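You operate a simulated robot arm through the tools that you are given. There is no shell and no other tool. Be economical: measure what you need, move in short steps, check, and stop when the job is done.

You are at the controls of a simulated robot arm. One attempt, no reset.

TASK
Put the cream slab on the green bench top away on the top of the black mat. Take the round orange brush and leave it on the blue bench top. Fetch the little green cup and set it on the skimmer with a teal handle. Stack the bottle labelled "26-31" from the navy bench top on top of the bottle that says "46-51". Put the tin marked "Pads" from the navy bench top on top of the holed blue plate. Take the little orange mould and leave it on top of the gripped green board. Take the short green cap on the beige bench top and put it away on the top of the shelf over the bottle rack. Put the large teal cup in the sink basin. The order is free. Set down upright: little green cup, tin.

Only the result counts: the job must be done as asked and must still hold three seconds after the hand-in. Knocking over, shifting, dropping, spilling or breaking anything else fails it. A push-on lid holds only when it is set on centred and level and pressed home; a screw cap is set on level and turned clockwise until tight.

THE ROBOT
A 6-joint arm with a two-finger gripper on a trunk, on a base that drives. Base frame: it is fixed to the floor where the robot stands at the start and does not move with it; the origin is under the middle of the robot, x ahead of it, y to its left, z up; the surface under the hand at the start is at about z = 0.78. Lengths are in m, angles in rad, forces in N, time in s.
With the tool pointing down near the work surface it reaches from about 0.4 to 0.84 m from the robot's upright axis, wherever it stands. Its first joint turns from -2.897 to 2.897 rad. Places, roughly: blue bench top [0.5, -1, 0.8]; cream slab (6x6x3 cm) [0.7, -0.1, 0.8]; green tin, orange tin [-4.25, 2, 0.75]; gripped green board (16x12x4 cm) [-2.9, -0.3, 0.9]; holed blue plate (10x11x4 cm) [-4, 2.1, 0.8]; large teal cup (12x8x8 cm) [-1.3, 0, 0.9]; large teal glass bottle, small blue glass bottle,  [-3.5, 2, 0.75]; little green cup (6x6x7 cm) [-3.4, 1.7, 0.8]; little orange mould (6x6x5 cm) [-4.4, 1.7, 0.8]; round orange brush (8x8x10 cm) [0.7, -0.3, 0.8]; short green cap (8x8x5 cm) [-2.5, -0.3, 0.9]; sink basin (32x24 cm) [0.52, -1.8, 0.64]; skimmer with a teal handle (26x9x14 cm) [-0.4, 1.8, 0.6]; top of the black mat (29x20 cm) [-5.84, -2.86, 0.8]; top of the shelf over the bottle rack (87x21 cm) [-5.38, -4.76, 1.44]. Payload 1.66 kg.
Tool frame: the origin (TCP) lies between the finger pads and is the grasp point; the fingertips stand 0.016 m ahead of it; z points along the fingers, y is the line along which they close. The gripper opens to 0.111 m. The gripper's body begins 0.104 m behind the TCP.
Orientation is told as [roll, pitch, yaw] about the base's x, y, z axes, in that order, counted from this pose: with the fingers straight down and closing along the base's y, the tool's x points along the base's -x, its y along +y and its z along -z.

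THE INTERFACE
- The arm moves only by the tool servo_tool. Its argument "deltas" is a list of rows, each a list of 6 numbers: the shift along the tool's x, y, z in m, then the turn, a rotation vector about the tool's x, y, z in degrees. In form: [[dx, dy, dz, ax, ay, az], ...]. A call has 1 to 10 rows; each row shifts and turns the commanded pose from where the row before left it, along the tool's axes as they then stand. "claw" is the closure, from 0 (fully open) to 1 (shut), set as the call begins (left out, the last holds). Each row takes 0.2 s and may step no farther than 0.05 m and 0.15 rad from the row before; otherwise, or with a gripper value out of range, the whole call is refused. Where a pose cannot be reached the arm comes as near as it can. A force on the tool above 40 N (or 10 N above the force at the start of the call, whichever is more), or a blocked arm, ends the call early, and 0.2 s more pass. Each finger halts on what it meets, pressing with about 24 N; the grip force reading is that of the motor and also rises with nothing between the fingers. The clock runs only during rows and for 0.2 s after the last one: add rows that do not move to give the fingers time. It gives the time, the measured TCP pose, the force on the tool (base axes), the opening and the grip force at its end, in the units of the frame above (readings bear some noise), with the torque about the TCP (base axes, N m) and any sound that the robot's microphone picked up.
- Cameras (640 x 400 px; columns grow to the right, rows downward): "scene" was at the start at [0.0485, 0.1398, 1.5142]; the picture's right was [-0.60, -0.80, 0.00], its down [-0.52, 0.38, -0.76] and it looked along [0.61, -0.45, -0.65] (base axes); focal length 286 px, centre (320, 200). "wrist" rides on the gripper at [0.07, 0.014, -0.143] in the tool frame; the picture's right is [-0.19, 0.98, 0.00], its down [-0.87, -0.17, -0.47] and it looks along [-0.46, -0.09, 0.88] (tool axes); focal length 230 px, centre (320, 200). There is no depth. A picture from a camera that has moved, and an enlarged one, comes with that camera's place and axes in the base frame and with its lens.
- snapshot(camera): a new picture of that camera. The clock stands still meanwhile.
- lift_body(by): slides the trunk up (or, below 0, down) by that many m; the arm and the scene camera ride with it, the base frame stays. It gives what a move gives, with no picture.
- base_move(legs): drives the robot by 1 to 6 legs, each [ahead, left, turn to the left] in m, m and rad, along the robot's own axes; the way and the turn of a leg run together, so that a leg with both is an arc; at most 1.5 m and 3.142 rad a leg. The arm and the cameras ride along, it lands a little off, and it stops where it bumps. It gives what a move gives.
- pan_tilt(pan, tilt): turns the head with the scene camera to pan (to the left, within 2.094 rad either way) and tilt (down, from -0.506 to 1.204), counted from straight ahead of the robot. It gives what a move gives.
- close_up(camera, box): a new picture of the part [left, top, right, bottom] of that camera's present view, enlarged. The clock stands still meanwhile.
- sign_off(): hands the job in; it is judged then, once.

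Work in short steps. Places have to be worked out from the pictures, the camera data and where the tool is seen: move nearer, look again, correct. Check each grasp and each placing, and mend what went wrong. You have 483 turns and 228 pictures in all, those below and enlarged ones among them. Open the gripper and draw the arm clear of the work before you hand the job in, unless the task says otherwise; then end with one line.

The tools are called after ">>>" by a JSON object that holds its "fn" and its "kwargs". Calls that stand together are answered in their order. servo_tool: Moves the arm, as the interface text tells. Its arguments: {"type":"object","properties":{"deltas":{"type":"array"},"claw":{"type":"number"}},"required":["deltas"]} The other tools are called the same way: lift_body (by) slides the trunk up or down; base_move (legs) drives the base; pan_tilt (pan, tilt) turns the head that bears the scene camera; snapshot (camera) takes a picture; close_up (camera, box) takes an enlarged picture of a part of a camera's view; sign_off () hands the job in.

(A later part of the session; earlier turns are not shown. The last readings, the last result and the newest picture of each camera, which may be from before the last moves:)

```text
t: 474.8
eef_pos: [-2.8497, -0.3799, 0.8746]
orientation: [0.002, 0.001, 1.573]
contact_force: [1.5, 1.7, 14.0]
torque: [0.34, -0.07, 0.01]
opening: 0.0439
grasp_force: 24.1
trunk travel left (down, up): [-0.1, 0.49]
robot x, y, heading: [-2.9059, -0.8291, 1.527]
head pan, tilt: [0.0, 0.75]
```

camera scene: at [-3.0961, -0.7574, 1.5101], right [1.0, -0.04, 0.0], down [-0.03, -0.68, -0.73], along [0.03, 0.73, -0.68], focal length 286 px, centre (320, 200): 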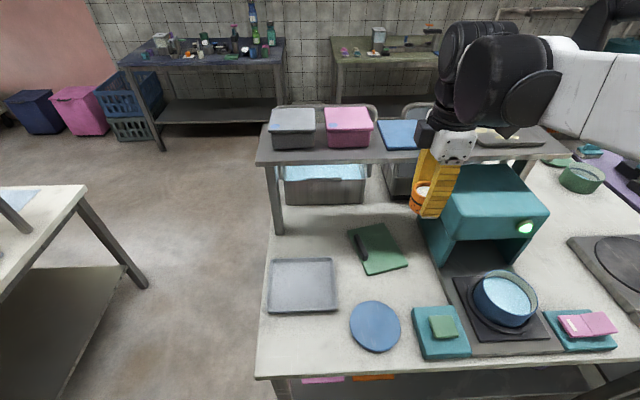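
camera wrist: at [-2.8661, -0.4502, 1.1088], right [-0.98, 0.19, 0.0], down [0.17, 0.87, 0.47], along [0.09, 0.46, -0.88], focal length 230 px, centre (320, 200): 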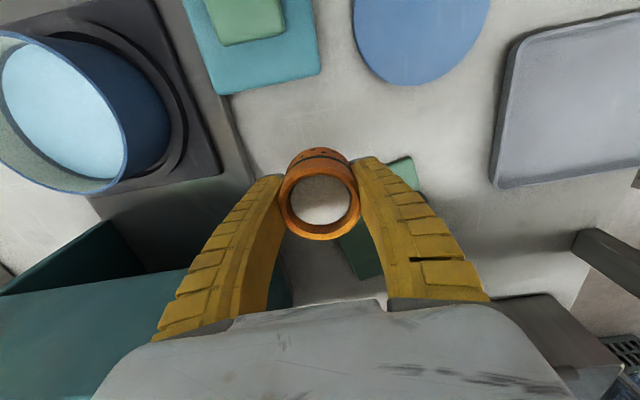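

Contact. Open, tilt 22° about the TCP, and grip again.

>>> {"fn": "servo_tool", "kwargs": {"deltas": [[0, 0, 0, 0, 0, 0], [0, 0, 0, 0, 0, 0], [0, 0, -0.004, 0, -7.3, 0], [0, 0, 0, 0, -7.3, 0], [0, 0, 0, 0, -7.4, 0], [0, 0, 0, 0, 0, 0]], "claw": 0.3}}

>>> {"fn": "snapshot", "kwargs": {"camera": "wrist"}}

```text
t: 476.2
eef_pos: [-2.8502, -0.379, 0.8774]
orientation: [0.002, -0.386, 1.571]
contact_force: [0.7, -0.4, 0.3]
torque: [0.05, 0.01, 0.0]
opening: 0.0791
grasp_force: 1.1
trunk travel left (down, up): [-0.1, 0.49]
robot x, y, heading: [-2.9082, -0.8292, 1.525]
head pan, tilt: [0.0, 0.75]
```

```text
61 pictures are left
camera wrist: at [-2.8631, -0.4988, 0.9833], right [-0.98, 0.17, 0.07], down [0.17, 0.63, 0.76], along [0.09, 0.76, -0.64], focal length 230 px, centre (320, 200)
```

wrist: 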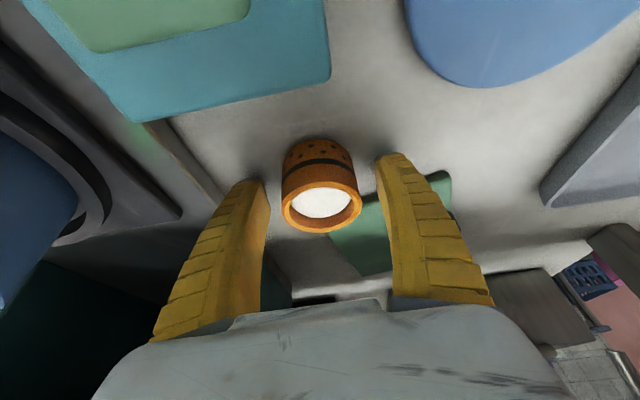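

Mould upright between the fingers. I close, lift, and move over the board's free part (-2.893,-0.283).

>>> {"fn": "servo_tool", "kwargs": {"deltas": [[0, 0, 0, 0, 0, 0], [0, 0, 0, 0, 0, 0], [0, 0, 0, 0, 0, 0]], "claw": 1}}

>>> {"fn": "servo_tool", "kwargs": {"deltas": [[-0.0075, 0, -0.0185, 0, 0, 0], [-0.0094, 0, -0.0232, 0, 0, 0], [-0.0296, 0.0143, 0.012, 0, 0, 0], [-0.0296, 0.0143, 0.012, 0, 0, 0], [-0.0296, 0.0143, 0.012, 0, 0, 0], [0, 0, 0, 0, 0, 0]]}}

>>> {"fn": "snapshot", "kwargs": {"camera": "wrist"}}

>>> {"fn": "close_up", "kwargs": {"camera": "scene", "box": [330, 150, 450, 300]}}

```text
t: 477.0
eef_pos: [-2.8496, -0.3793, 0.8766]
orientation: [0.003, -0.383, 1.571]
contact_force: [0.2, -1.0, 1.3]
torque: [-0.08, -0.05, -0.01]
opening: 0.0469
grasp_force: 23.9
trunk travel left (down, up): [-0.1, 0.49]
robot x, y, heading: [-2.9068, -0.8307, 1.528]
head pan, tilt: [0.0, 0.75]
```

```text
t: 478.4
eef_pos: [-2.8935, -0.2833, 0.9232]
orientation: [0.005, -0.384, 1.572]
contact_force: [0.4, -0.4, -0.3]
torque: [-0.02, 0.01, -0.01]
opening: 0.047
grasp_force: 24.0
trunk travel left (down, up): [-0.1, 0.49]
robot x, y, heading: [-2.9103, -0.8301, 1.53]
head pan, tilt: [0.0, 0.75]
```

```text
60 pictures are left
camera wrist: at [-2.9059, -0.4026, 1.0283], right [-0.98, 0.17, 0.07], down [0.17, 0.63, 0.76], along [0.09, 0.76, -0.64], focal length 230 px, centre (320, 200)
```

wrist: 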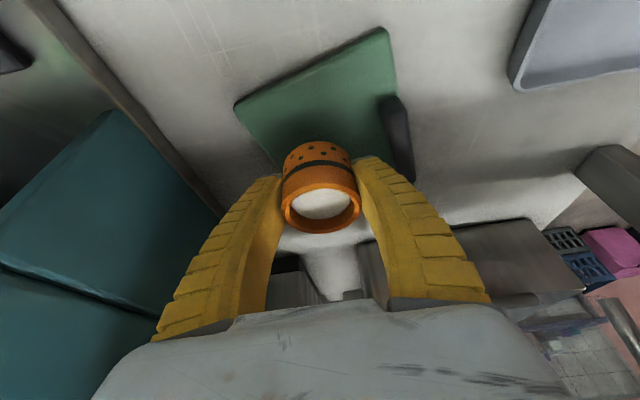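

```text
2.67 times, centred on (390, 225) of scene
camera zoom: at [-3.0961, -0.7572, 1.5101], right [1.0, -0.05, 0.0], down [-0.03, -0.68, -0.73], along [0.03, 0.73, -0.68], focal length 763 px, centre (133, 133)
```

zoom: 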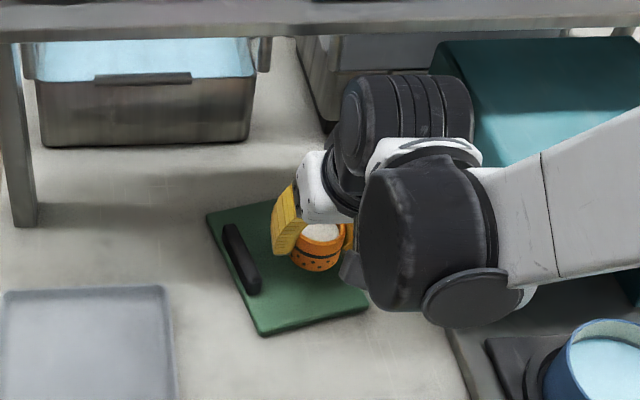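

Well over the free area. Lower to contact.

>>> {"fn": "servo_tool", "kwargs": {"deltas": [[0.0045, 0, 0.0111, 0, 0, 0], [0.0015, 0, 0.0037, 0, 0, 0], [0.0015, 0, 0.0037, 0, 0, 0], [0.0015, 0, 0.0037, 0, 0, 0], [0.0015, 0, 0.0037, 0, 0, 0], [0.0015, 0, 0.0037, 0, 0, 0], [0.0015, 0, 0.0037, 0, 0, 0]]}}

```text
t: 480.0
eef_pos: [-2.894, -0.2835, 0.8864]
orientation: [0.002, -0.385, 1.571]
contact_force: [0.2, -2.0, 16.8]
torque: [0.02, 0.02, -0.02]
opening: 0.0481
grasp_force: 24.1
trunk travel left (down, up): [-0.1, 0.49]
robot x, y, heading: [-2.9102, -0.829, 1.525]
head pan, tilt: [0.0, 0.75]
```

Flat contact. Open gently, rise and draw back.

>>> {"fn": "servo_tool", "kwargs": {"deltas": [[0, 0, 0, 0, 0, 0], [0, 0, 0, 0, 0, 0]], "claw": 0.4}}

>>> {"fn": "servo_tool", "kwargs": {"deltas": [[-0.0075, 0, -0.0185, 0, 0, 0], [-0.015, 0, -0.037, 0, 0, 0], [-0.005, 0, -0.035, 0, 0, 0], [0.02, 0, -0.03, 0, 0, 0], [0.03, 0, -0.03, 0, 0, 0], [0.03, 0, -0.03, 0, 7.3, 0], [0.0, 0, -0.04, 0, 7.3, 0], [0, 0, -0.04, 0, 7.4, 0]]}}

>>> {"fn": "close_up", "kwargs": {"camera": "scene", "box": [330, 150, 450, 300]}}

```text
t: 480.6
eef_pos: [-2.8932, -0.2832, 0.8865]
orientation: [0.004, -0.384, 1.571]
contact_force: [0.3, -0.4, 0.3]
torque: [0.02, 0.03, 0.01]
opening: 0.0685
grasp_force: 1.5
trunk travel left (down, up): [-0.1, 0.49]
robot x, y, heading: [-2.9068, -0.8284, 1.524]
head pan, tilt: [0.0, 0.75]
```

```text
t: 482.4
eef_pos: [-2.895, -0.4143, 1.113]
orientation: [0.0, 0.002, 1.572]
contact_force: [0.5, 0.0, 0.8]
torque: [0.01, -0.02, 0.01]
opening: 0.0682
grasp_force: 1.0
trunk travel left (down, up): [-0.1, 0.49]
robot x, y, heading: [-2.9079, -0.8299, 1.526]
head pan, tilt: [0.0, 0.75]
```

```text
2.67 times, centred on (390, 225) of scene
camera zoom: at [-3.0961, -0.7572, 1.5101], right [1.0, -0.05, 0.0], down [-0.03, -0.68, -0.73], along [0.03, 0.73, -0.68], focal length 763 px, centre (133, 133)
```

zoom: 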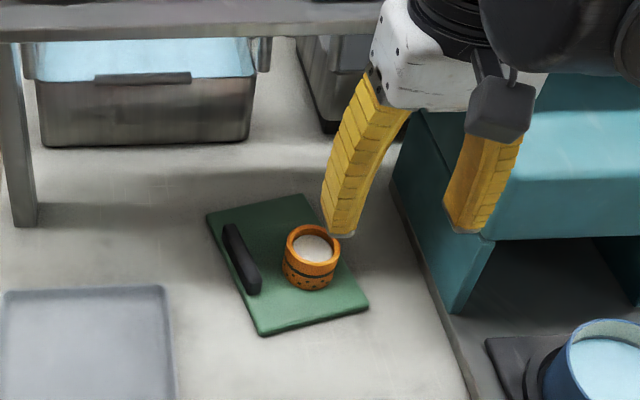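

The mould stands on the board. Next the large teal cup: I raise the arm and slide east along the aisle.

>>> {"fn": "servo_tool", "kwargs": {"deltas": [[0, 0, -0.045, 0, 0, 0], [0, 0, -0.045, 0, 0, 0], [0, 0, -0.045, 0, 0, 0]], "claw": 0}}

>>> {"fn": "base_move", "kwargs": {"legs": [[0, 0, 0.045], [0, -1.3, 0]]}}

>>> {"fn": "pan_tilt", "kwargs": {"pan": 0.0, "tilt": 0.6}}

>>> {"fn": "snapshot", "kwargs": {"camera": "scene"}}

```text
t: 483.2
eef_pos: [-2.8944, -0.4168, 1.2463]
orientation: [0.003, -0.001, 1.573]
contact_force: [0.0, -0.5, -0.9]
torque: [0.0, -0.01, 0.0]
opening: 0.1108
grasp_force: 0.0
trunk travel left (down, up): [-0.1, 0.49]
robot x, y, heading: [-2.9092, -0.8298, 1.524]
head pan, tilt: [0.0, 0.75]
```

```text
t: 490.2
eef_pos: [-1.6011, -0.4161, 1.2459]
orientation: [0.005, 0.001, 1.619]
contact_force: [-0.9, -0.7, 0.5]
torque: [0.0, 0.03, -0.01]
opening: 0.1111
grasp_force: 0.0
trunk travel left (down, up): [-0.1, 0.49]
robot x, y, heading: [-1.6006, -0.8302, 1.573]
head pan, tilt: [0.0, 0.75]
```

```text
t: 490.9
eef_pos: [-1.6019, -0.4158, 1.2466]
orientation: [0.002, 0.001, 1.617]
contact_force: [0.3, 0.6, -0.4]
torque: [-0.01, -0.03, 0.02]
opening: 0.111
grasp_force: 0.1
trunk travel left (down, up): [-0.1, 0.49]
robot x, y, heading: [-1.5986, -0.8294, 1.568]
head pan, tilt: [0.0, 0.6]
```

```text
57 pictures are left
camera scene: at [-1.7879, -0.7608, 1.5229], right [1.0, 0.0, 0.0], down [0.0, -0.57, -0.82], along [0.0, 0.82, -0.57], focal length 286 px, centre (320, 200)
```

scene: 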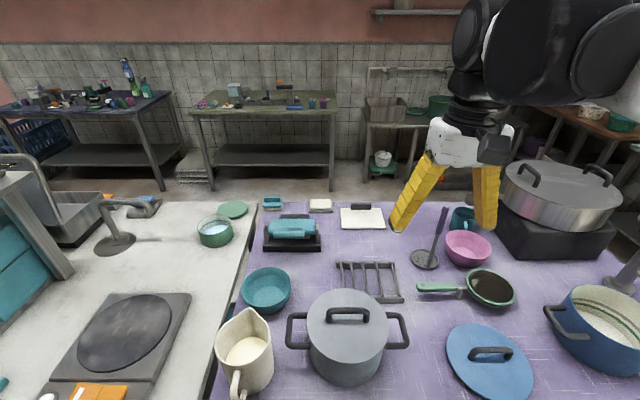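

The teal cup stands at the bench's north side (-1.29, 0.02): better taken from the north. I first fetch the little green cup: back west, through the gap, to the navy bench.

>>> {"fn": "base_move", "kwargs": {"legs": [[0, 1.0, 0], [0, 1.02, 0], [1.0, 0, 0], [0.9, 0, 0]]}}

>>> {"fn": "base_move", "kwargs": {"legs": [[0, -0.2, 0]]}}

>>> {"fn": "pan_tilt", "kwargs": {"pan": 0.0, "tilt": 0.75}}

>>> {"fn": "snapshot", "kwargs": {"camera": "scene"}}

>>> {"fn": "snapshot", "kwargs": {"camera": "wrist"}}

```text
t: 510.2
eef_pos: [-3.6626, 1.4736, 1.2472]
orientation: [0.004, 0.001, 1.629]
contact_force: [0.5, 0.3, -0.3]
torque: [0.03, -0.01, 0.0]
opening: 0.111
grasp_force: 0.0
trunk travel left (down, up): [-0.1, 0.49]
robot x, y, heading: [-3.6564, 1.061, 1.58]
head pan, tilt: [0.0, 0.6]
```

```text
t: 511.8
eef_pos: [-3.4591, 1.4748, 1.2458]
orientation: [0.005, 0.0, 1.627]
contact_force: [0.1, 0.0, 0.1]
torque: [0.01, 0.02, 0.02]
opening: 0.111
grasp_force: 0.1
trunk travel left (down, up): [-0.1, 0.49]
robot x, y, heading: [-3.4536, 1.0643, 1.581]
head pan, tilt: [0.0, 0.6]
```

```text
t: 512.5
eef_pos: [-3.4589, 1.4759, 1.2463]
orientation: [0.002, 0.0, 1.628]
contact_force: [0.0, -0.8, 0.0]
torque: [-0.02, -0.02, 0.02]
opening: 0.1109
grasp_force: 0.0
trunk travel left (down, up): [-0.1, 0.49]
robot x, y, heading: [-3.4529, 1.0613, 1.578]
head pan, tilt: [0.0, 0.75]
```

```text
56 pictures are left
camera scene: at [-3.6433, 1.1233, 1.5101], right [1.0, 0.01, 0.0], down [0.01, -0.68, -0.73], along [-0.01, 0.73, -0.68], focal length 286 px, centre (320, 200)
```

scene: 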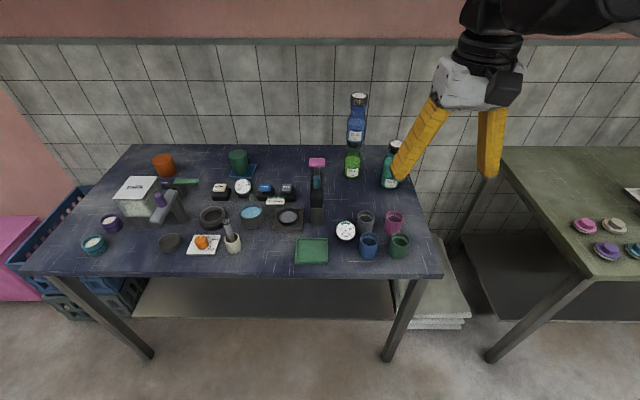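

```text
55 pictures are left
camera wrist: at [-3.4686, 1.4042, 1.3889], right [-0.99, 0.13, 0.0], down [0.12, 0.87, 0.47], along [0.06, 0.47, -0.88], focal length 230 px, centre (320, 200)
```

wrist: 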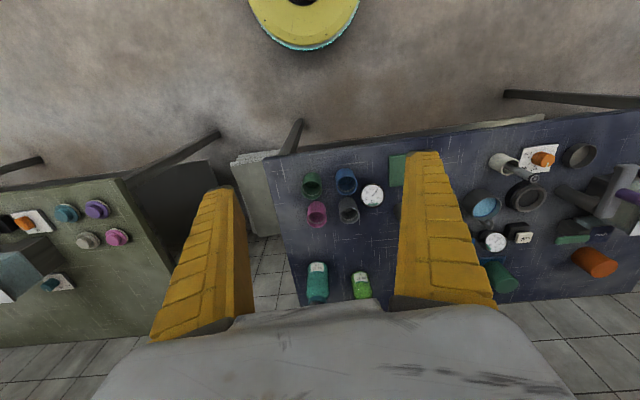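

The green cup is near (-3.42, 1.645), with ~3 cm to its neighbours. I come above it with the fingers partly closed.

>>> {"fn": "servo_tool", "kwargs": {"deltas": [[0, 0, 0, 0, 0, 3.3], [-0.0241, -0.0056, 0.0423, 0, 0, 0], [-0.0241, -0.0056, 0.0423, 0, 0, 0], [-0.0241, -0.0056, 0.0423, 0, 0, 0], [-0.0241, -0.0056, 0.0423, 0, 0, 0], [-0.0241, -0.0056, 0.0423, 0, 0, 0], [-0.0241, -0.0056, 0.0423, 0, 0, 0], [-0.0241, -0.0056, 0.0423, 0, 0, 0]], "claw": 0.3}}

>>> {"fn": "snapshot", "kwargs": {"camera": "wrist"}}

>>> {"fn": "close_up", "kwargs": {"camera": "scene", "box": [330, 150, 470, 280]}}

```text
t: 514.3
eef_pos: [-3.421, 1.6437, 0.9469]
orientation: [0.002, 0.002, 1.57]
contact_force: [0.3, 0.0, -0.1]
torque: [0.0, 0.02, 0.0]
opening: 0.0789
grasp_force: 0.9
trunk travel left (down, up): [-0.1, 0.49]
robot x, y, heading: [-3.451, 1.0672, 1.584]
head pan, tilt: [0.0, 0.75]
```

```text
54 pictures are left
camera wrist: at [-3.4335, 1.5739, 1.0905], right [-0.98, 0.19, 0.0], down [0.17, 0.87, 0.47], along [0.09, 0.46, -0.88], focal length 230 px, centre (320, 200)
```

wrist: 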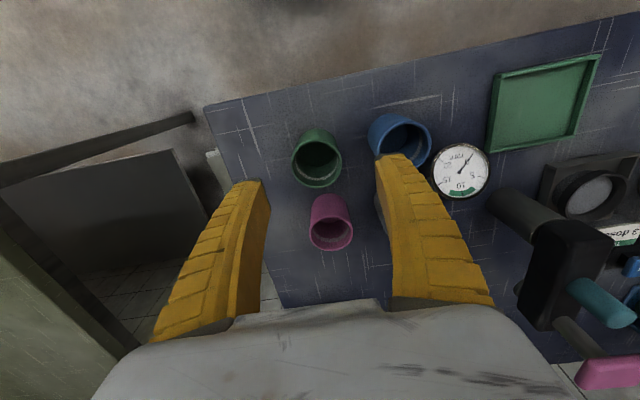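

```text
3.08 times, centred on (400, 215) of scene
camera zoom: at [-3.6433, 1.1239, 1.51], right [1.0, 0.01, 0.0], down [0.01, -0.68, -0.73], along [-0.01, 0.73, -0.68], focal length 881 px, centre (74, 154)
```

zoom: 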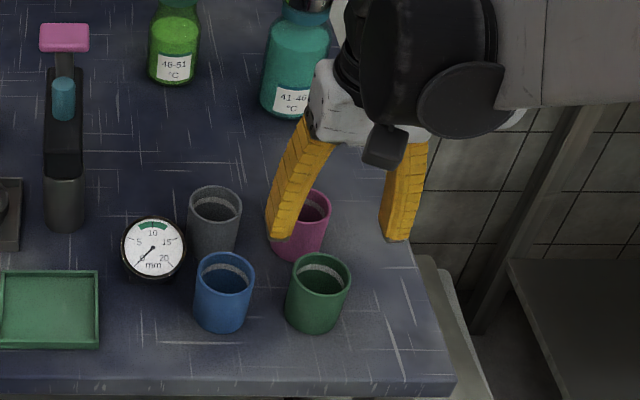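

>>> {"fn": "servo_tool", "kwargs": {"deltas": [[-0.012, -0.006, 0.01, 0, 0, 0], [0, 0, 0.03, 0, 0, 0], [0, 0, 0.02, 0, 0, 0], [0, 0, 0, 0, 0, 0]], "claw": 0.35}}

>>> {"fn": "snapshot", "kwargs": {"camera": "wrist"}}

```text
t: 515.3
eef_pos: [-3.4156, 1.6564, 0.8894]
orientation: [0.002, 0.001, 1.572]
contact_force: [0.2, -0.5, -0.4]
torque: [-0.01, 0.0, 0.01]
opening: 0.0736
grasp_force: 0.8
trunk travel left (down, up): [-0.1, 0.49]
robot x, y, heading: [-3.4497, 1.0606, 1.578]
head pan, tilt: [0.0, 0.75]
```

```text
52 pictures are left
camera wrist: at [-3.4288, 1.5852, 1.0321], right [-0.98, 0.19, 0.0], down [0.17, 0.87, 0.47], along [0.09, 0.46, -0.88], focal length 230 px, centre (320, 200)
```

wrist: 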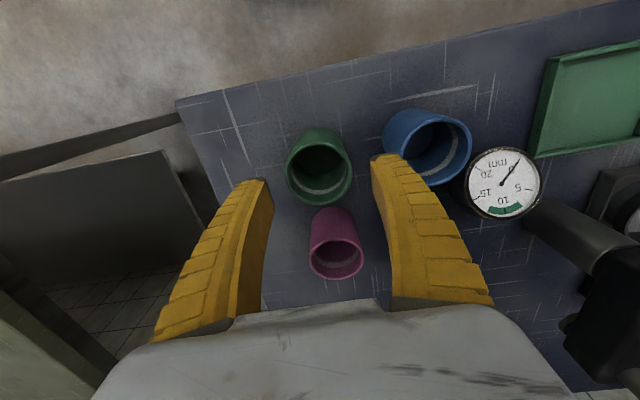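

>>> {"fn": "servo_tool", "kwargs": {"deltas": [[0.002, -0.003, 0.02, 0, 0, 0], [0, 0, 0.02, 0, 0, 0], [0, 0, 0.019, 0, 0, 0], [0, 0, 0, 0, 0, 0]]}}

>>> {"fn": "servo_tool", "kwargs": {"deltas": [[0, 0, 0, 0, 0, 0], [0, 0, 0, 0, 0, 0], [0, 0, 0, 0, 0, 0]], "claw": 1}}

>>> {"fn": "servo_tool", "kwargs": {"deltas": [[0, 0, -0.03, 0, 0, 0], [0, 0, -0.04, 0, 0, 0], [0, 0, -0.04, 0, 0, 0], [0, 0, -0.04, 0, 0, 0]]}}

>>> {"fn": "snapshot", "kwargs": {"camera": "wrist"}}

```text
t: 516.3
eef_pos: [-3.4147, 1.653, 0.8301]
orientation: [0.002, -0.001, 1.57]
contact_force: [0.7, -0.2, -0.1]
torque: [0.01, -0.01, 0.0]
opening: 0.0738
grasp_force: 1.1
trunk travel left (down, up): [-0.1, 0.49]
robot x, y, heading: [-3.4514, 1.0622, 1.583]
head pan, tilt: [0.0, 0.75]
```

```text
t: 517.1
eef_pos: [-3.4131, 1.6538, 0.831]
orientation: [0.003, 0.0, 1.57]
contact_force: [0.3, 0.1, 0.0]
torque: [0.0, 0.01, 0.01]
opening: 0.0458
grasp_force: 23.9
trunk travel left (down, up): [-0.1, 0.49]
robot x, y, heading: [-3.4528, 1.0615, 1.584]
head pan, tilt: [0.0, 0.75]
```

```text
t: 518.1
eef_pos: [-3.4132, 1.6548, 0.9791]
orientation: [0.003, -0.001, 1.571]
contact_force: [-0.3, -0.5, -0.3]
torque: [0.03, 0.0, -0.01]
opening: 0.0456
grasp_force: 23.6
trunk travel left (down, up): [-0.1, 0.49]
robot x, y, heading: [-3.4518, 1.0619, 1.584]
head pan, tilt: [0.0, 0.75]
```

```text
51 pictures are left
camera wrist: at [-3.4252, 1.5831, 1.1217], right [-0.98, 0.19, 0.0], down [0.17, 0.87, 0.47], along [0.09, 0.46, -0.88], focal length 230 px, centre (320, 200)
```

wrist: 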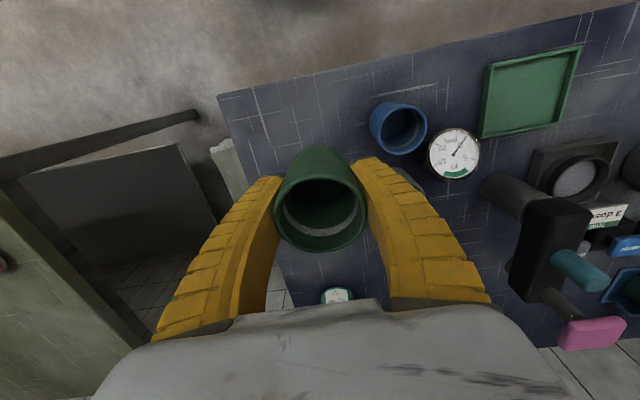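

Cup held upright. I rise and slide east to the skimmer at x≈-0.4.

>>> {"fn": "servo_tool", "kwargs": {"deltas": [[0.03, 0, -0.04, 0, 0, 0], [0.03, 0, -0.04, 0, 0, 0], [0.03, 0, -0.04, 0, 0, 0], [0.03, 0, -0.04, 0, 0, 0], [0.03, 0, -0.02, 0, 0, 0]]}}

>>> {"fn": "base_move", "kwargs": {"legs": [[-0.06, 0, -0.012], [0, -1.0, 0], [0, -1.0, 0], [0, -0.85, 0]]}}

>>> {"fn": "pan_tilt", "kwargs": {"pan": -0.1, "tilt": 0.65}}

>>> {"fn": "snapshot", "kwargs": {"camera": "scene"}}

```text
t: 519.3
eef_pos: [-3.4127, 1.5043, 1.1609]
orientation: [0.003, 0.0, 1.571]
contact_force: [0.3, -0.1, -0.2]
torque: [0.02, 0.03, -0.01]
opening: 0.045
grasp_force: 24.0
trunk travel left (down, up): [-0.1, 0.49]
robot x, y, heading: [-3.454, 1.0631, 1.578]
head pan, tilt: [0.0, 0.75]
```

```text
t: 534.0
eef_pos: [-0.5458, 1.4451, 1.1605]
orientation: [0.002, 0.001, 1.545]
contact_force: [0.4, -0.1, -0.9]
torque: [0.0, 0.03, 0.0]
opening: 0.0439
grasp_force: 24.4
trunk travel left (down, up): [-0.1, 0.49]
robot x, y, heading: [-0.5976, 0.9967, 1.556]
head pan, tilt: [0.0, 0.75]
```

```text
t: 534.7
eef_pos: [-0.5452, 1.4454, 1.1611]
orientation: [0.002, 0.001, 1.546]
contact_force: [0.1, -0.2, -1.0]
torque: [0.0, -0.01, 0.01]
opening: 0.0435
grasp_force: 23.9
trunk travel left (down, up): [-0.1, 0.49]
robot x, y, heading: [-0.6, 1.006, 1.557]
head pan, tilt: [-0.099, 0.649]
```

```text
50 pictures are left
camera scene: at [-0.7778, 1.0712, 1.5187], right [0.99, -0.11, 0.0], down [-0.07, -0.6, -0.8], along [0.09, 0.79, -0.6], focal length 286 px, centre (320, 200)
```

scene: 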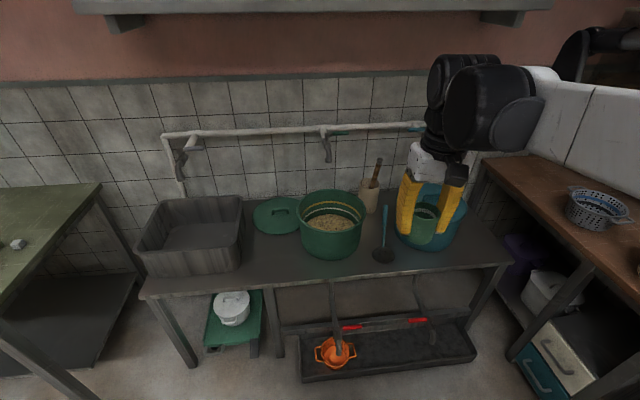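

>>> {"fn": "close_up", "kwargs": {"camera": "scene", "box": [340, 180, 430, 280]}}

>>> {"fn": "snapshot", "kwargs": {"camera": "wrist"}}

```text
4.00 times, centred on (385, 230) of scene
camera zoom: at [-0.7778, 1.0712, 1.5187], right [0.99, -0.11, 0.0], down [-0.07, -0.6, -0.8], along [0.09, 0.79, -0.6], focal length 1145 px, centre (60, 80)
```

zoom: 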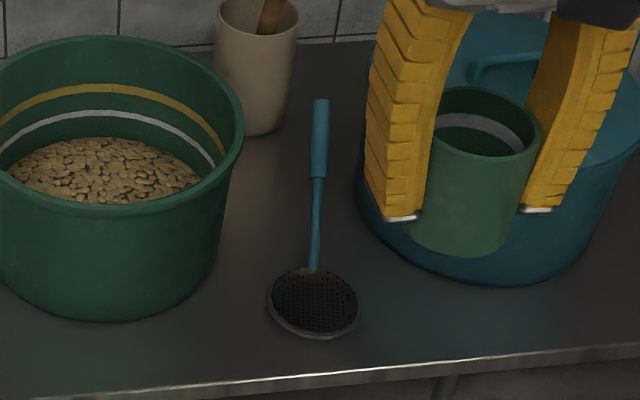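

```text
48 pictures are left
camera wrist: at [-0.5603, 1.3746, 1.3041], right [-0.98, 0.21, 0.0], down [0.19, 0.86, 0.47], along [0.1, 0.46, -0.88], focal length 230 px, centre (320, 200)
```

wrist: 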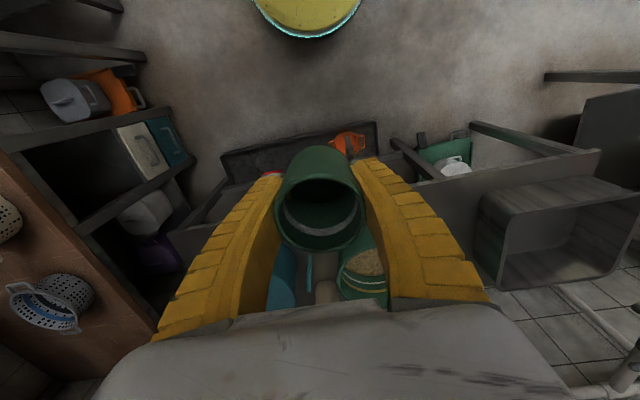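

The skimmer's dish lies between the green and blue pots, near (-0.43, 1.8). I move closer and look from above with the wrist camera to fix its height.

>>> {"fn": "base_move", "kwargs": {"legs": [[0.15, -0.12, 0.015]]}}

>>> {"fn": "servo_tool", "kwargs": {"deltas": [[-0.04, 0, 0, 0, 0, 0], [-0.04, 0, 0, 0, 0, 0], [-0.04, 0, 0, 0, 0, 0], [-0.03, 0, 0, 0, 0, 0]]}}

>>> {"fn": "snapshot", "kwargs": {"camera": "wrist"}}

>>> {"fn": "snapshot", "kwargs": {"camera": "scene"}}

```text
t: 536.2
eef_pos: [-0.434, 1.5958, 1.1601]
orientation: [0.004, 0.003, 1.562]
contact_force: [0.5, -0.2, -0.2]
torque: [0.0, 0.01, 0.01]
opening: 0.0436
grasp_force: 24.0
trunk travel left (down, up): [-0.1, 0.49]
robot x, y, heading: [-0.4741, 1.1505, 1.57]
head pan, tilt: [-0.099, 0.649]
```

```text
t: 537.2
eef_pos: [-0.4314, 1.7476, 1.1614]
orientation: [0.001, 0.003, 1.561]
contact_force: [0.4, 0.6, -1.0]
torque: [0.02, 0.01, 0.02]
opening: 0.0434
grasp_force: 24.4
trunk travel left (down, up): [-0.1, 0.49]
robot x, y, heading: [-0.4805, 1.1526, 1.569]
head pan, tilt: [-0.099, 0.649]
```

```text
47 pictures are left
camera wrist: at [-0.4452, 1.6769, 1.3043], right [-0.98, 0.2, 0.0], down [0.18, 0.86, 0.47], along [0.09, 0.46, -0.88], focal length 230 px, centre (320, 200)
```

wrist: 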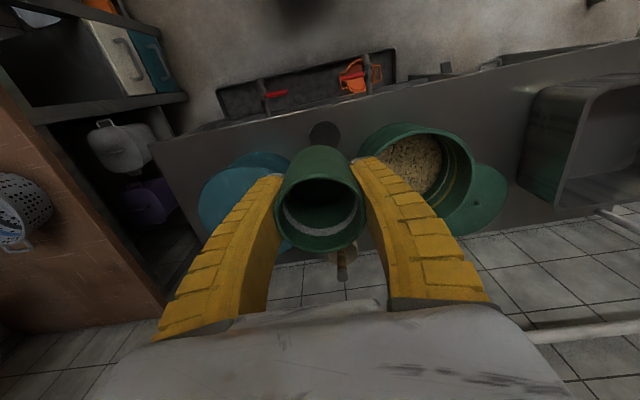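

```text
46 pictures are left
camera scene: at [-0.6598, 1.2189, 1.5186], right [1.0, -0.1, 0.0], down [-0.06, -0.6, -0.8], along [0.08, 0.79, -0.61], focal length 286 px, centre (320, 200)
```

scene: 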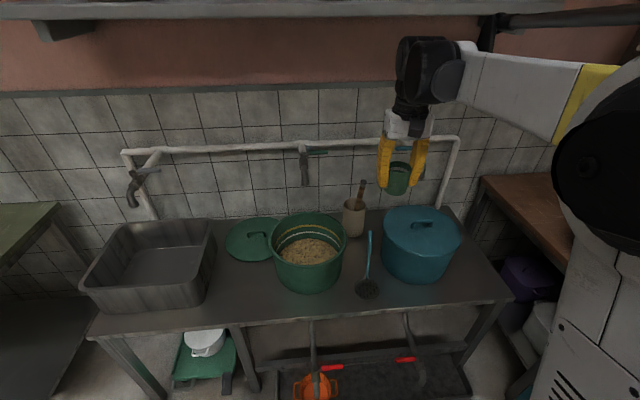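

>>> {"fn": "close_up", "kwargs": {"camera": "wrist", "box": [270, 100, 370, 180]}}

>>> {"fn": "close_up", "kwargs": {"camera": "scene", "box": [330, 220, 410, 310]}}

```text
5.00 times, centred on (320, 140) of wrist
camera zoom: at [-0.4452, 1.6769, 1.3043], right [-0.98, 0.2, 0.0], down [0.18, 0.86, 0.47], along [0.09, 0.46, -0.88], focal length 1150 px, centre (320, 500)
```

zoom: 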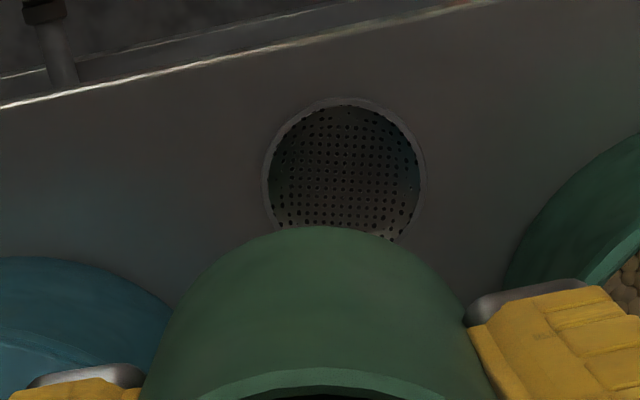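

```text
4.44 times, centred on (370, 265) of scene
camera zoom: at [-0.6598, 1.2189, 1.5186], right [1.0, -0.1, 0.0], down [-0.06, -0.6, -0.8], along [0.08, 0.79, -0.61], focal length 1272 px, centre (98, -89)
```

zoom: 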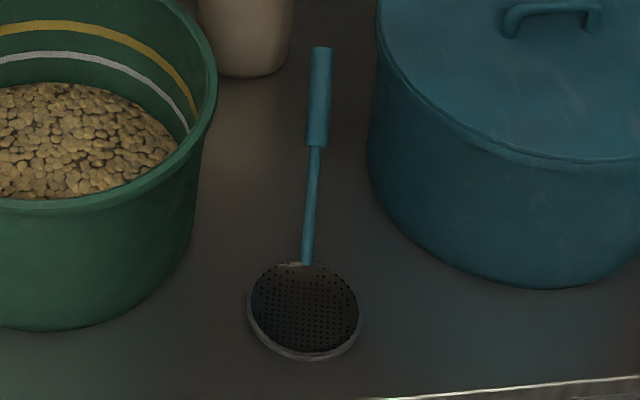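

Triangulated: dish centre (-0.431, 1.823), z≈0.63–0.66. I move over it and descend between the pots.

>>> {"fn": "servo_tool", "kwargs": {"deltas": [[-0.038, 0, 0, 0, 0, 0], [-0.037, 0, 0, 0, 0, 0], [0, 0, 0.048, 0, 0, 0], [0, 0, 0.048, 0, 0, 0], [0, 0, 0.048, 0, 0, 0], [0, 0, 0.048, 0, 0, 0], [0, 0, 0.048, 0, 0, 0], [0, 0, 0.048, 0, 0, 0], [0, 0, 0.048, 0, 0, 0], [0, 0, 0, 0, 0, 0]]}}

>>> {"fn": "snapshot", "kwargs": {"camera": "wrist"}}

>>> {"fn": "close_up", "kwargs": {"camera": "scene", "box": [310, 180, 450, 310]}}

```text
t: 539.4
eef_pos: [-0.4349, 1.8189, 0.8289]
orientation: [0.002, -0.001, 1.563]
contact_force: [-0.2, 1.0, 0.0]
torque: [-0.03, 0.01, 0.0]
opening: 0.0437
grasp_force: 24.0
trunk travel left (down, up): [-0.1, 0.49]
robot x, y, heading: [-0.4812, 1.1526, 1.571]
head pan, tilt: [-0.099, 0.649]
```

```text
43 pictures are left
camera wrist: at [-0.4478, 1.7486, 0.9713], right [-0.98, 0.2, 0.0], down [0.18, 0.86, 0.47], along [0.09, 0.46, -0.88], focal length 230 px, centre (320, 200)
```

wrist: 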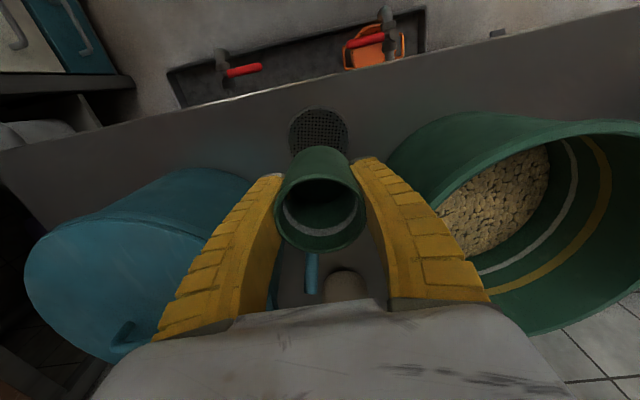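

```text
3.08 times, centred on (380, 245) of scene
camera zoom: at [-0.6598, 1.2184, 1.5187], right [1.0, -0.1, 0.0], down [-0.06, -0.6, -0.8], along [0.08, 0.79, -0.6], focal length 881 px, centre (135, 62)
```

zoom: 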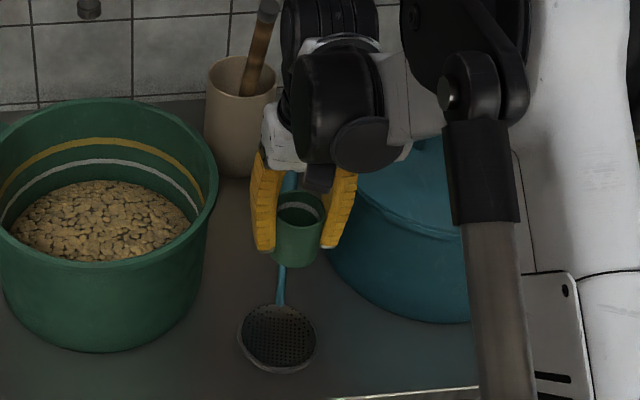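

Aligned with the dish. Continue down and feel for contact.

>>> {"fn": "servo_tool", "kwargs": {"deltas": [[0, 0, 0.045, 0, 0, 0], [0, 0, 0.045, 0, 0, 0], [0, 0, 0.03, 0, 0, 0], [0, 0, 0.006, 0, 0, 0], [0, 0, 0.005, 0, 0, 0], [0, 0, 0.005, 0, 0, 0], [0, 0, 0.005, 0, 0, 0], [0, 0, 0.004, 0, 0, 0], [0, 0, 0.004, 0, 0, 0], [0, 0, 0.004, 0, 0, 0]]}}

>>> {"fn": "close_up", "kwargs": {"camera": "scene", "box": [310, 200, 450, 310]}}

```text
t: 541.6
eef_pos: [-0.4333, 1.8197, 0.6734]
orientation: [0.002, -0.001, 1.563]
contact_force: [0.5, -0.3, -0.4]
torque: [0.0, 0.03, 0.01]
opening: 0.0438
grasp_force: 24.3
trunk travel left (down, up): [-0.1, 0.49]
robot x, y, heading: [-0.4768, 1.1544, 1.571]
head pan, tilt: [-0.099, 0.649]
```

```text
3.64 times, centred on (380, 255) of scene
camera zoom: at [-0.6598, 1.2182, 1.5187], right [1.0, -0.1, 0.0], down [-0.06, -0.6, -0.8], along [0.08, 0.79, -0.6], focal length 1041 px, centre (102, 0)
```

zoom: 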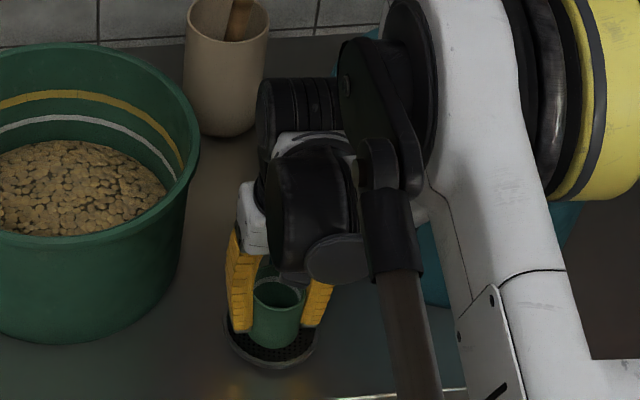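

>>> {"fn": "servo_tool", "kwargs": {"deltas": [[0, 0, 0.004, 0, 0, 0], [0, 0, 0.004, 0, 0, 0], [0, 0, 0.004, 0, 0, 0], [0, 0, 0.004, 0, 0, 0], [0, 0, 0.004, 0, 0, 0]]}}

```text
t: 542.8
eef_pos: [-0.4339, 1.8178, 0.6539]
orientation: [0.002, 0.001, 1.561]
contact_force: [1.8, 3.2, 17.9]
torque: [0.03, -0.05, 0.02]
opening: 0.0445
grasp_force: 24.1
trunk travel left (down, up): [-0.1, 0.49]
robot x, y, heading: [-0.4749, 1.1526, 1.573]
head pan, tilt: [-0.099, 0.649]
```

Flat contact. I open only a little (to stay inside the dish rim) and rise.

>>> {"fn": "servo_tool", "kwargs": {"deltas": [[0, 0, 0, 0, 0, 0], [0, 0, 0, 0, 0, 0]], "claw": 0.48}}

>>> {"fn": "servo_tool", "kwargs": {"deltas": [[0, 0, -0.01, 0, 0, 0], [0, 0, -0.03, 0, 0, 0], [0, 0, -0.045, 0, 0, 0], [0, 0, -0.045, 0, 0, 0], [0, 0, -0.048, 0, 0, 0], [0, 0, -0.048, 0, 0, 0], [0, 0, -0.048, 0, 0, 0], [0, 0, -0.048, 0, 0, 0], [0, 0, -0.048, 0, 0, 0], [0, 0, -0.048, 0, 0, 0]]}}

>>> {"fn": "close_up", "kwargs": {"camera": "scene", "box": [310, 200, 450, 310]}}

```text
t: 543.4
eef_pos: [-0.4324, 1.8204, 0.6512]
orientation: [0.002, -0.001, 1.562]
contact_force: [0.4, 0.0, -0.6]
torque: [0.04, -0.02, -0.02]
opening: 0.0597
grasp_force: 1.8
trunk travel left (down, up): [-0.1, 0.49]
robot x, y, heading: [-0.4807, 1.1466, 1.577]
head pan, tilt: [-0.099, 0.649]
```

```text
t: 545.6
eef_pos: [-0.4298, 1.8211, 1.0709]
orientation: [0.001, 0.001, 1.561]
contact_force: [-0.7, 0.2, -0.9]
torque: [-0.01, -0.02, 0.06]
opening: 0.0598
grasp_force: 1.6
trunk travel left (down, up): [-0.1, 0.49]
robot x, y, heading: [-0.4768, 1.1542, 1.575]
head pan, tilt: [-0.099, 0.649]
```

```text
3.64 times, centred on (380, 255) of scene
camera zoom: at [-0.6598, 1.2179, 1.5187], right [1.0, -0.1, 0.0], down [-0.06, -0.6, -0.8], along [0.08, 0.79, -0.6], focal length 1041 px, centre (102, 0)
```

zoom: 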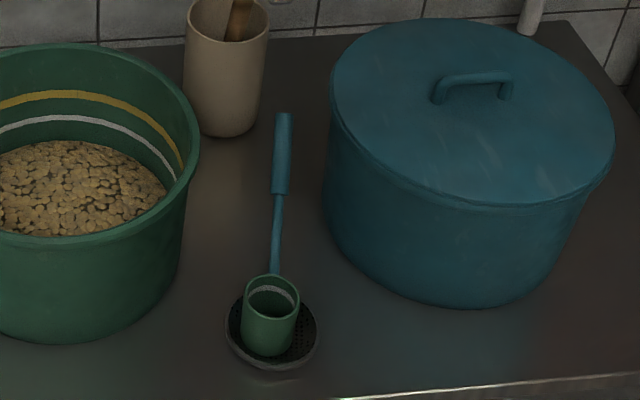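

The cup stands on the skimmer. Last, the teal cup: I retract, back up, and turn to face the purple bench from the north.

>>> {"fn": "servo_tool", "kwargs": {"deltas": [[0.048, 0, -0.01, 0, 0, 0], [0.048, 0, -0.01, 0, 0, 0], [0.048, 0, -0.01, 0, 0, 0], [0.048, 0, -0.01, 0, 0, 0], [0.048, 0, -0.02, 0, 0, 0], [0.048, 0, -0.02, 0, 0, 0], [0, 0, -0.04, 0, 0, 0]], "claw": 0}}

>>> {"fn": "base_move", "kwargs": {"legs": [[-0.2, 0, 0], [0, 0, 1.57], [0, 0, 1.57], [0, -0.8, 0]]}}

>>> {"fn": "pan_tilt", "kwargs": {"pan": 0.0, "tilt": 0.65}}

>>> {"fn": "snapshot", "kwargs": {"camera": "scene"}}

```text
refused: row 5 steps farther than a row can; nothing moved
```

```text
t: 558.8
eef_pos: [-1.3447, 0.2949, 1.0691]
orientation: [0.001, 0.001, -1.587]
contact_force: [-0.4, -0.4, -0.6]
torque: [0.02, -0.02, 0.01]
opening: 0.0598
grasp_force: 1.2
trunk travel left (down, up): [-0.1, 0.49]
robot x, y, heading: [-1.2913, 0.9642, -1.576]
head pan, tilt: [-0.099, 0.649]
```

```text
t: 559.4
eef_pos: [-1.345, 0.2946, 1.0699]
orientation: [0.003, 0.001, -1.588]
contact_force: [0.9, 0.5, -0.2]
torque: [0.0, 0.01, 0.0]
opening: 0.0596
grasp_force: 1.4
trunk travel left (down, up): [-0.1, 0.49]
robot x, y, heading: [-1.2904, 0.9631, -1.578]
head pan, tilt: [0.0, 0.649]
```

```text
39 pictures are left
camera scene: at [-1.1017, 0.8955, 1.5187], right [-1.0, 0.01, 0.0], down [0.0, 0.6, -0.8], along [0.0, -0.8, -0.6], focal length 286 px, centre (320, 200)
```

scene: 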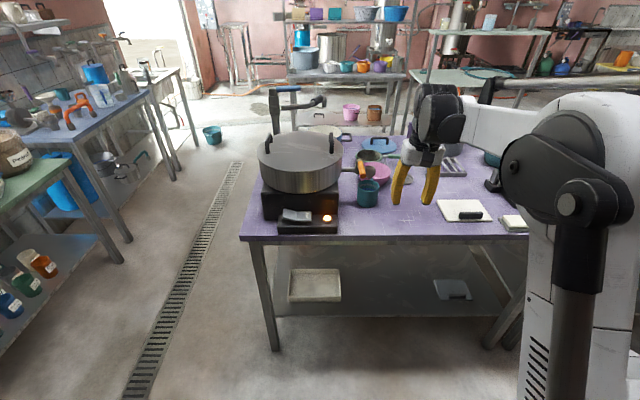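

>>> {"fn": "close_up", "kwargs": {"camera": "scene", "box": [320, 140, 440, 230]}}

>>> {"fn": "snapshot", "kwargs": {"camera": "wrist"}}

```text
4.44 times, centred on (380, 185) of scene
camera zoom: at [-1.1017, 0.8955, 1.5187], right [-1.0, 0.01, 0.0], down [0.0, 0.6, -0.8], along [0.0, -0.8, -0.6], focal length 1272 px, centre (53, 267)
```

zoom: 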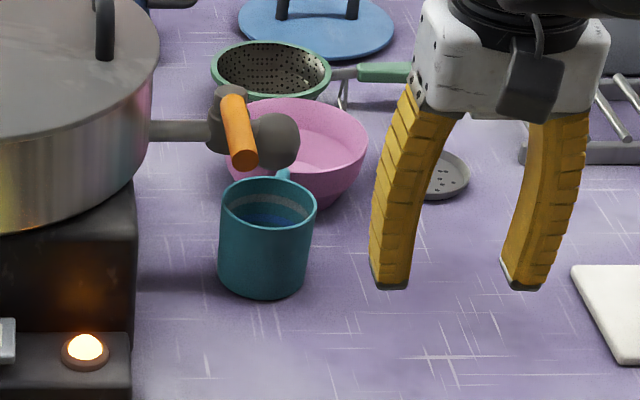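

```text
37 pictures are left
camera wrist: at [-1.3293, 0.3635, 1.2128], right [0.98, -0.21, 0.0], down [-0.18, -0.86, 0.47], along [-0.09, -0.46, -0.88], focal length 230 px, centre (320, 200)
```

wrist: 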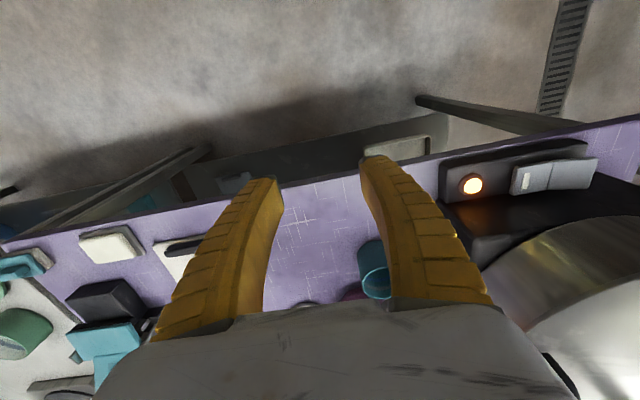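

The cup (with blue contents) stands under the pot's tap, so I'll take it with the hand nearly horizontal from the north, draw it out, then re-grip more upright. First tilt the tool 60° and centre in x.

>>> {"fn": "servo_tool", "kwargs": {"deltas": [[0, 0.032, 0, 0, -7.5, 0], [0, 0.03, 0, 0, -7.5, 0], [0, 0, 0, 0, -7.5, 0], [0, 0, 0, 0, -7.5, 0], [0, 0, 0, 0, -7.5, 0], [0, 0, 0, 0, -7.5, 0], [0, 0, 0, 0, -7.5, 0], [0, 0, 0, 0, -7.5, 0], [0, 0, 0, 0, 0, 0]], "claw": 0}}

>>> {"fn": "snapshot", "kwargs": {"camera": "wrist"}}

```text
t: 561.4
eef_pos: [-1.2814, 0.2938, 1.0704]
orientation: [0.005, -1.051, -1.593]
contact_force: [1.4, 0.1, -0.3]
torque: [0.02, -0.01, 0.0]
opening: 0.1111
grasp_force: 0.0
trunk travel left (down, up): [-0.1, 0.49]
robot x, y, heading: [-1.2917, 0.9641, -1.576]
head pan, tilt: [0.0, 0.649]
```

```text
36 pictures are left
camera wrist: at [-1.2653, 0.4516, 1.081], right [0.98, -0.11, 0.17], down [-0.17, -0.02, 0.99], along [-0.11, -0.99, -0.04], focal length 230 px, centre (320, 200)
```

wrist: 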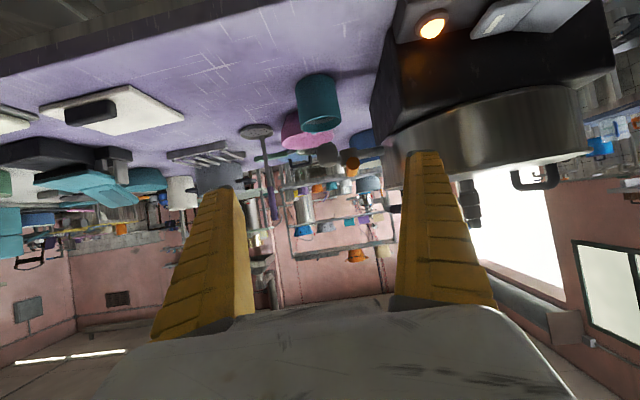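

Readings: cup at (-1.286, 0.006), rim ≈0.918, bench ≈0.841. I lower to z≈0.885 in front of the bench and start forward.

>>> {"fn": "servo_tool", "kwargs": {"deltas": [[0.0322, 0, 0.0184, 0, 0, 0], [0.0322, 0, 0.0184, 0, 0, 0], [0.0322, 0, 0.0184, 0, 0, 0], [0.0322, 0, 0.0184, 0, 0, 0], [0.0322, 0, 0.0184, 0, 0, 0], [-0.0178, 0, 0.0312, 0, 0, 0], [-0.0178, 0, 0.0312, 0, 0, 0], [-0.0178, 0, 0.0312, 0, 0, 0], [-0.0178, 0, 0.0312, 0, 0, 0], [0, 0, 0, 0, 0, 0]]}}

>>> {"fn": "snapshot", "kwargs": {"camera": "wrist"}}

>>> {"fn": "close_up", "kwargs": {"camera": "scene", "box": [310, 130, 430, 240]}}

```text
t: 563.6
eef_pos: [-1.2858, 0.1293, 0.9053]
orientation: [0.004, -1.047, -1.591]
contact_force: [-0.5, 0.5, -0.2]
torque: [0.01, -0.04, 0.03]
opening: 0.111
grasp_force: 0.0
out of reach, approached as far as the arm can: row 5
trunk travel left (down, up): [-0.1, 0.49]
robot x, y, heading: [-1.2915, 0.9643, -1.573]
head pan, tilt: [0.0, 0.649]
```

```text
35 pictures are left
camera wrist: at [-1.2691, 0.286, 0.9167], right [0.98, -0.11, 0.17], down [-0.17, -0.02, 0.99], along [-0.11, -0.99, -0.04], focal length 230 px, centre (320, 200)
```

wrist: 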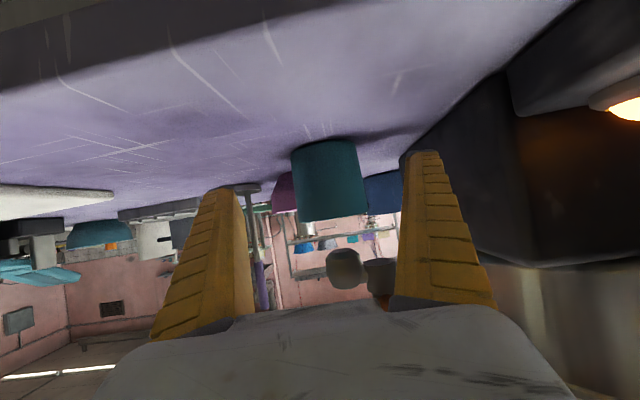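

```text
3.64 times, centred on (370, 185) of scene
camera zoom: at [-1.1016, 0.8954, 1.5187], right [-1.0, 0.01, 0.0], down [0.0, 0.6, -0.8], along [0.0, -0.8, -0.6], focal length 1041 px, centre (138, 254)
```

zoom: 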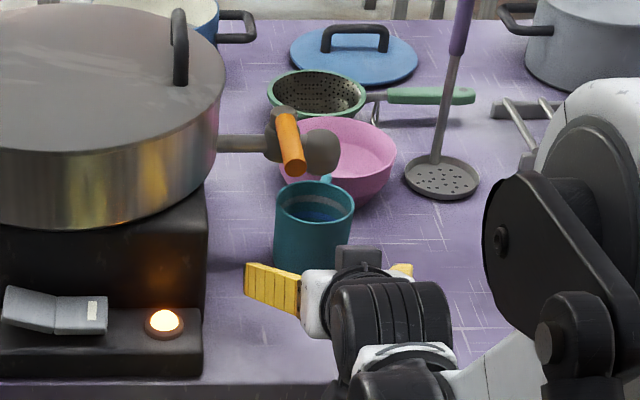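

The cup is dead centre between the fingers. Advance to it.

>>> {"fn": "servo_tool", "kwargs": {"deltas": [[-0.0105, 0, 0.0294, 0, 0, 0], [-0.0105, 0, 0.0294, 0, 0, 0], [-0.0105, 0, 0.0294, 0, 0, 0], [-0.0105, 0, 0.0294, 0, 0, 0], [0, 0, 0, 0, 0, 0]]}}

>>> {"fn": "snapshot", "kwargs": {"camera": "wrist"}}

>>> {"fn": "close_up", "kwargs": {"camera": "scene", "box": [310, 130, 430, 240]}}

```text
t: 564.8
eef_pos: [-1.2861, 0.0064, 0.8807]
orientation: [0.005, -1.048, -1.591]
contact_force: [0.7, -0.1, -0.3]
torque: [-0.01, -0.02, 0.01]
opening: 0.1108
grasp_force: 0.1
trunk travel left (down, up): [-0.1, 0.49]
robot x, y, heading: [-1.291, 0.9631, -1.58]
head pan, tilt: [0.0, 0.649]
```

```text
33 pictures are left
camera wrist: at [-1.2691, 0.1633, 0.8931], right [0.98, -0.11, 0.17], down [-0.17, -0.02, 0.99], along [-0.11, -0.99, -0.04], focal length 230 px, centre (320, 200)
```

wrist: 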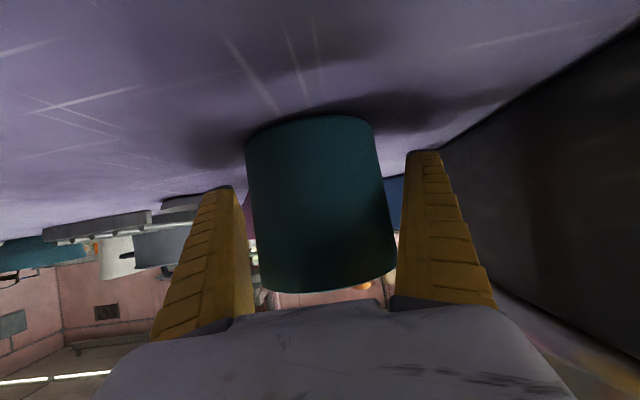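

```text
3.64 times, centred on (370, 185) of scene
camera zoom: at [-1.1017, 0.8953, 1.5187], right [-1.0, 0.01, 0.0], down [0.0, 0.6, -0.8], along [0.0, -0.8, -0.6], focal length 1041 px, centre (138, 254)
```

zoom: 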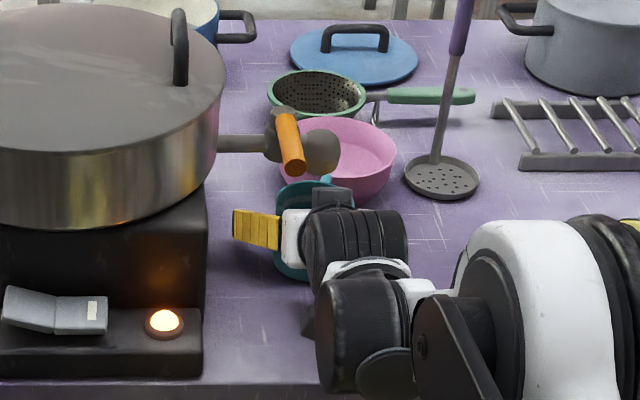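

Around the cup. Close gently and check.

>>> {"fn": "servo_tool", "kwargs": {"deltas": [[0, 0, 0, 0, 0, 0], [0, 0, 0, 0, 0, 0], [0, 0, 0, 0, 0, 0]], "claw": 1}}

```text
t: 565.6
eef_pos: [-1.2864, 0.0055, 0.8818]
orientation: [0.005, -1.047, -1.591]
contact_force: [-0.7, -0.9, -1.1]
torque: [-0.02, -0.01, -0.01]
opening: 0.0537
grasp_force: 23.9
trunk travel left (down, up): [-0.1, 0.49]
robot x, y, heading: [-1.2922, 0.9637, -1.577]
head pan, tilt: [0.0, 0.649]
```

>>> {"fn": "snapshot", "kwargs": {"camera": "wrist"}}

```text
31 pictures are left
camera wrist: at [-1.2691, 0.1636, 0.8932], right [0.98, -0.11, 0.17], down [-0.17, -0.02, 0.99], along [-0.11, -0.99, -0.04], focal length 230 px, centre (320, 200)
```

wrist: 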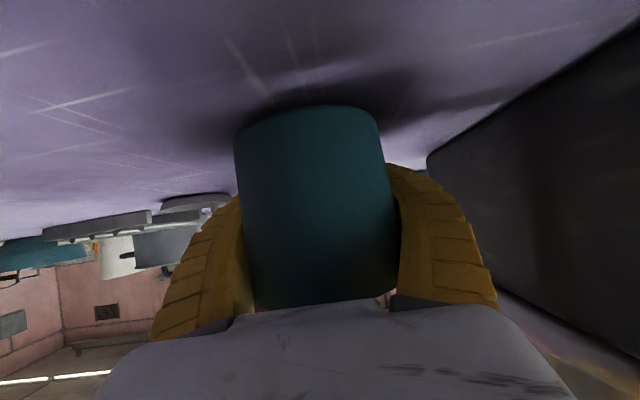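

The fingers have closed behind the cup's widest part, hooking it. I drag it slowly 10 cm north along the bench, clear of the tap.

>>> {"fn": "servo_tool", "kwargs": {"deltas": [[0.005, 0, -0.0087, 0, 0, 0], [0.0075, 0, -0.013, 0, 0, 0], [0.0075, 0, -0.013, 0, 0, 0], [0.0075, 0, -0.013, 0, 0, 0], [0.0075, 0, -0.013, 0, 0, 0], [0.0075, 0, -0.013, 0, 0, 0], [0.005, 0, -0.0087, 0, 0, 0], [0, 0, 0, 0, 0, 0]]}}

>>> {"fn": "close_up", "kwargs": {"camera": "scene", "box": [310, 130, 430, 240]}}

```text
t: 567.4
eef_pos: [-1.284, 0.1018, 0.8831]
orientation: [0.005, -1.047, -1.593]
contact_force: [-0.5, -0.2, -1.2]
torque: [-0.03, 0.02, 0.03]
opening: 0.0532
grasp_force: 24.1
trunk travel left (down, up): [-0.1, 0.49]
robot x, y, heading: [-1.293, 0.9649, -1.575]
head pan, tilt: [0.0, 0.649]
```

```text
3.64 times, centred on (370, 185) of scene
camera zoom: at [-1.1016, 0.8955, 1.5187], right [-1.0, 0.01, 0.0], down [0.0, 0.6, -0.8], along [0.0, -0.8, -0.6], focal length 1041 px, centre (138, 254)
```

zoom: 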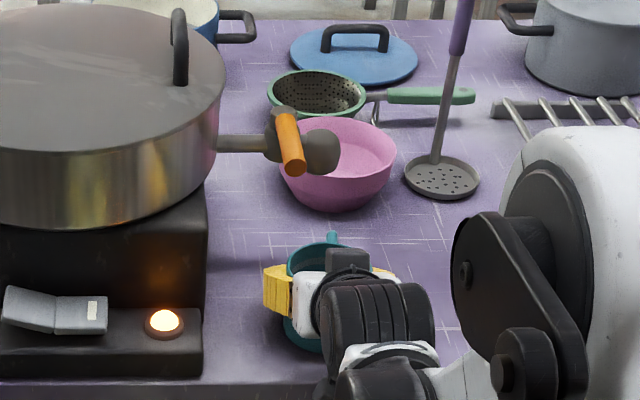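

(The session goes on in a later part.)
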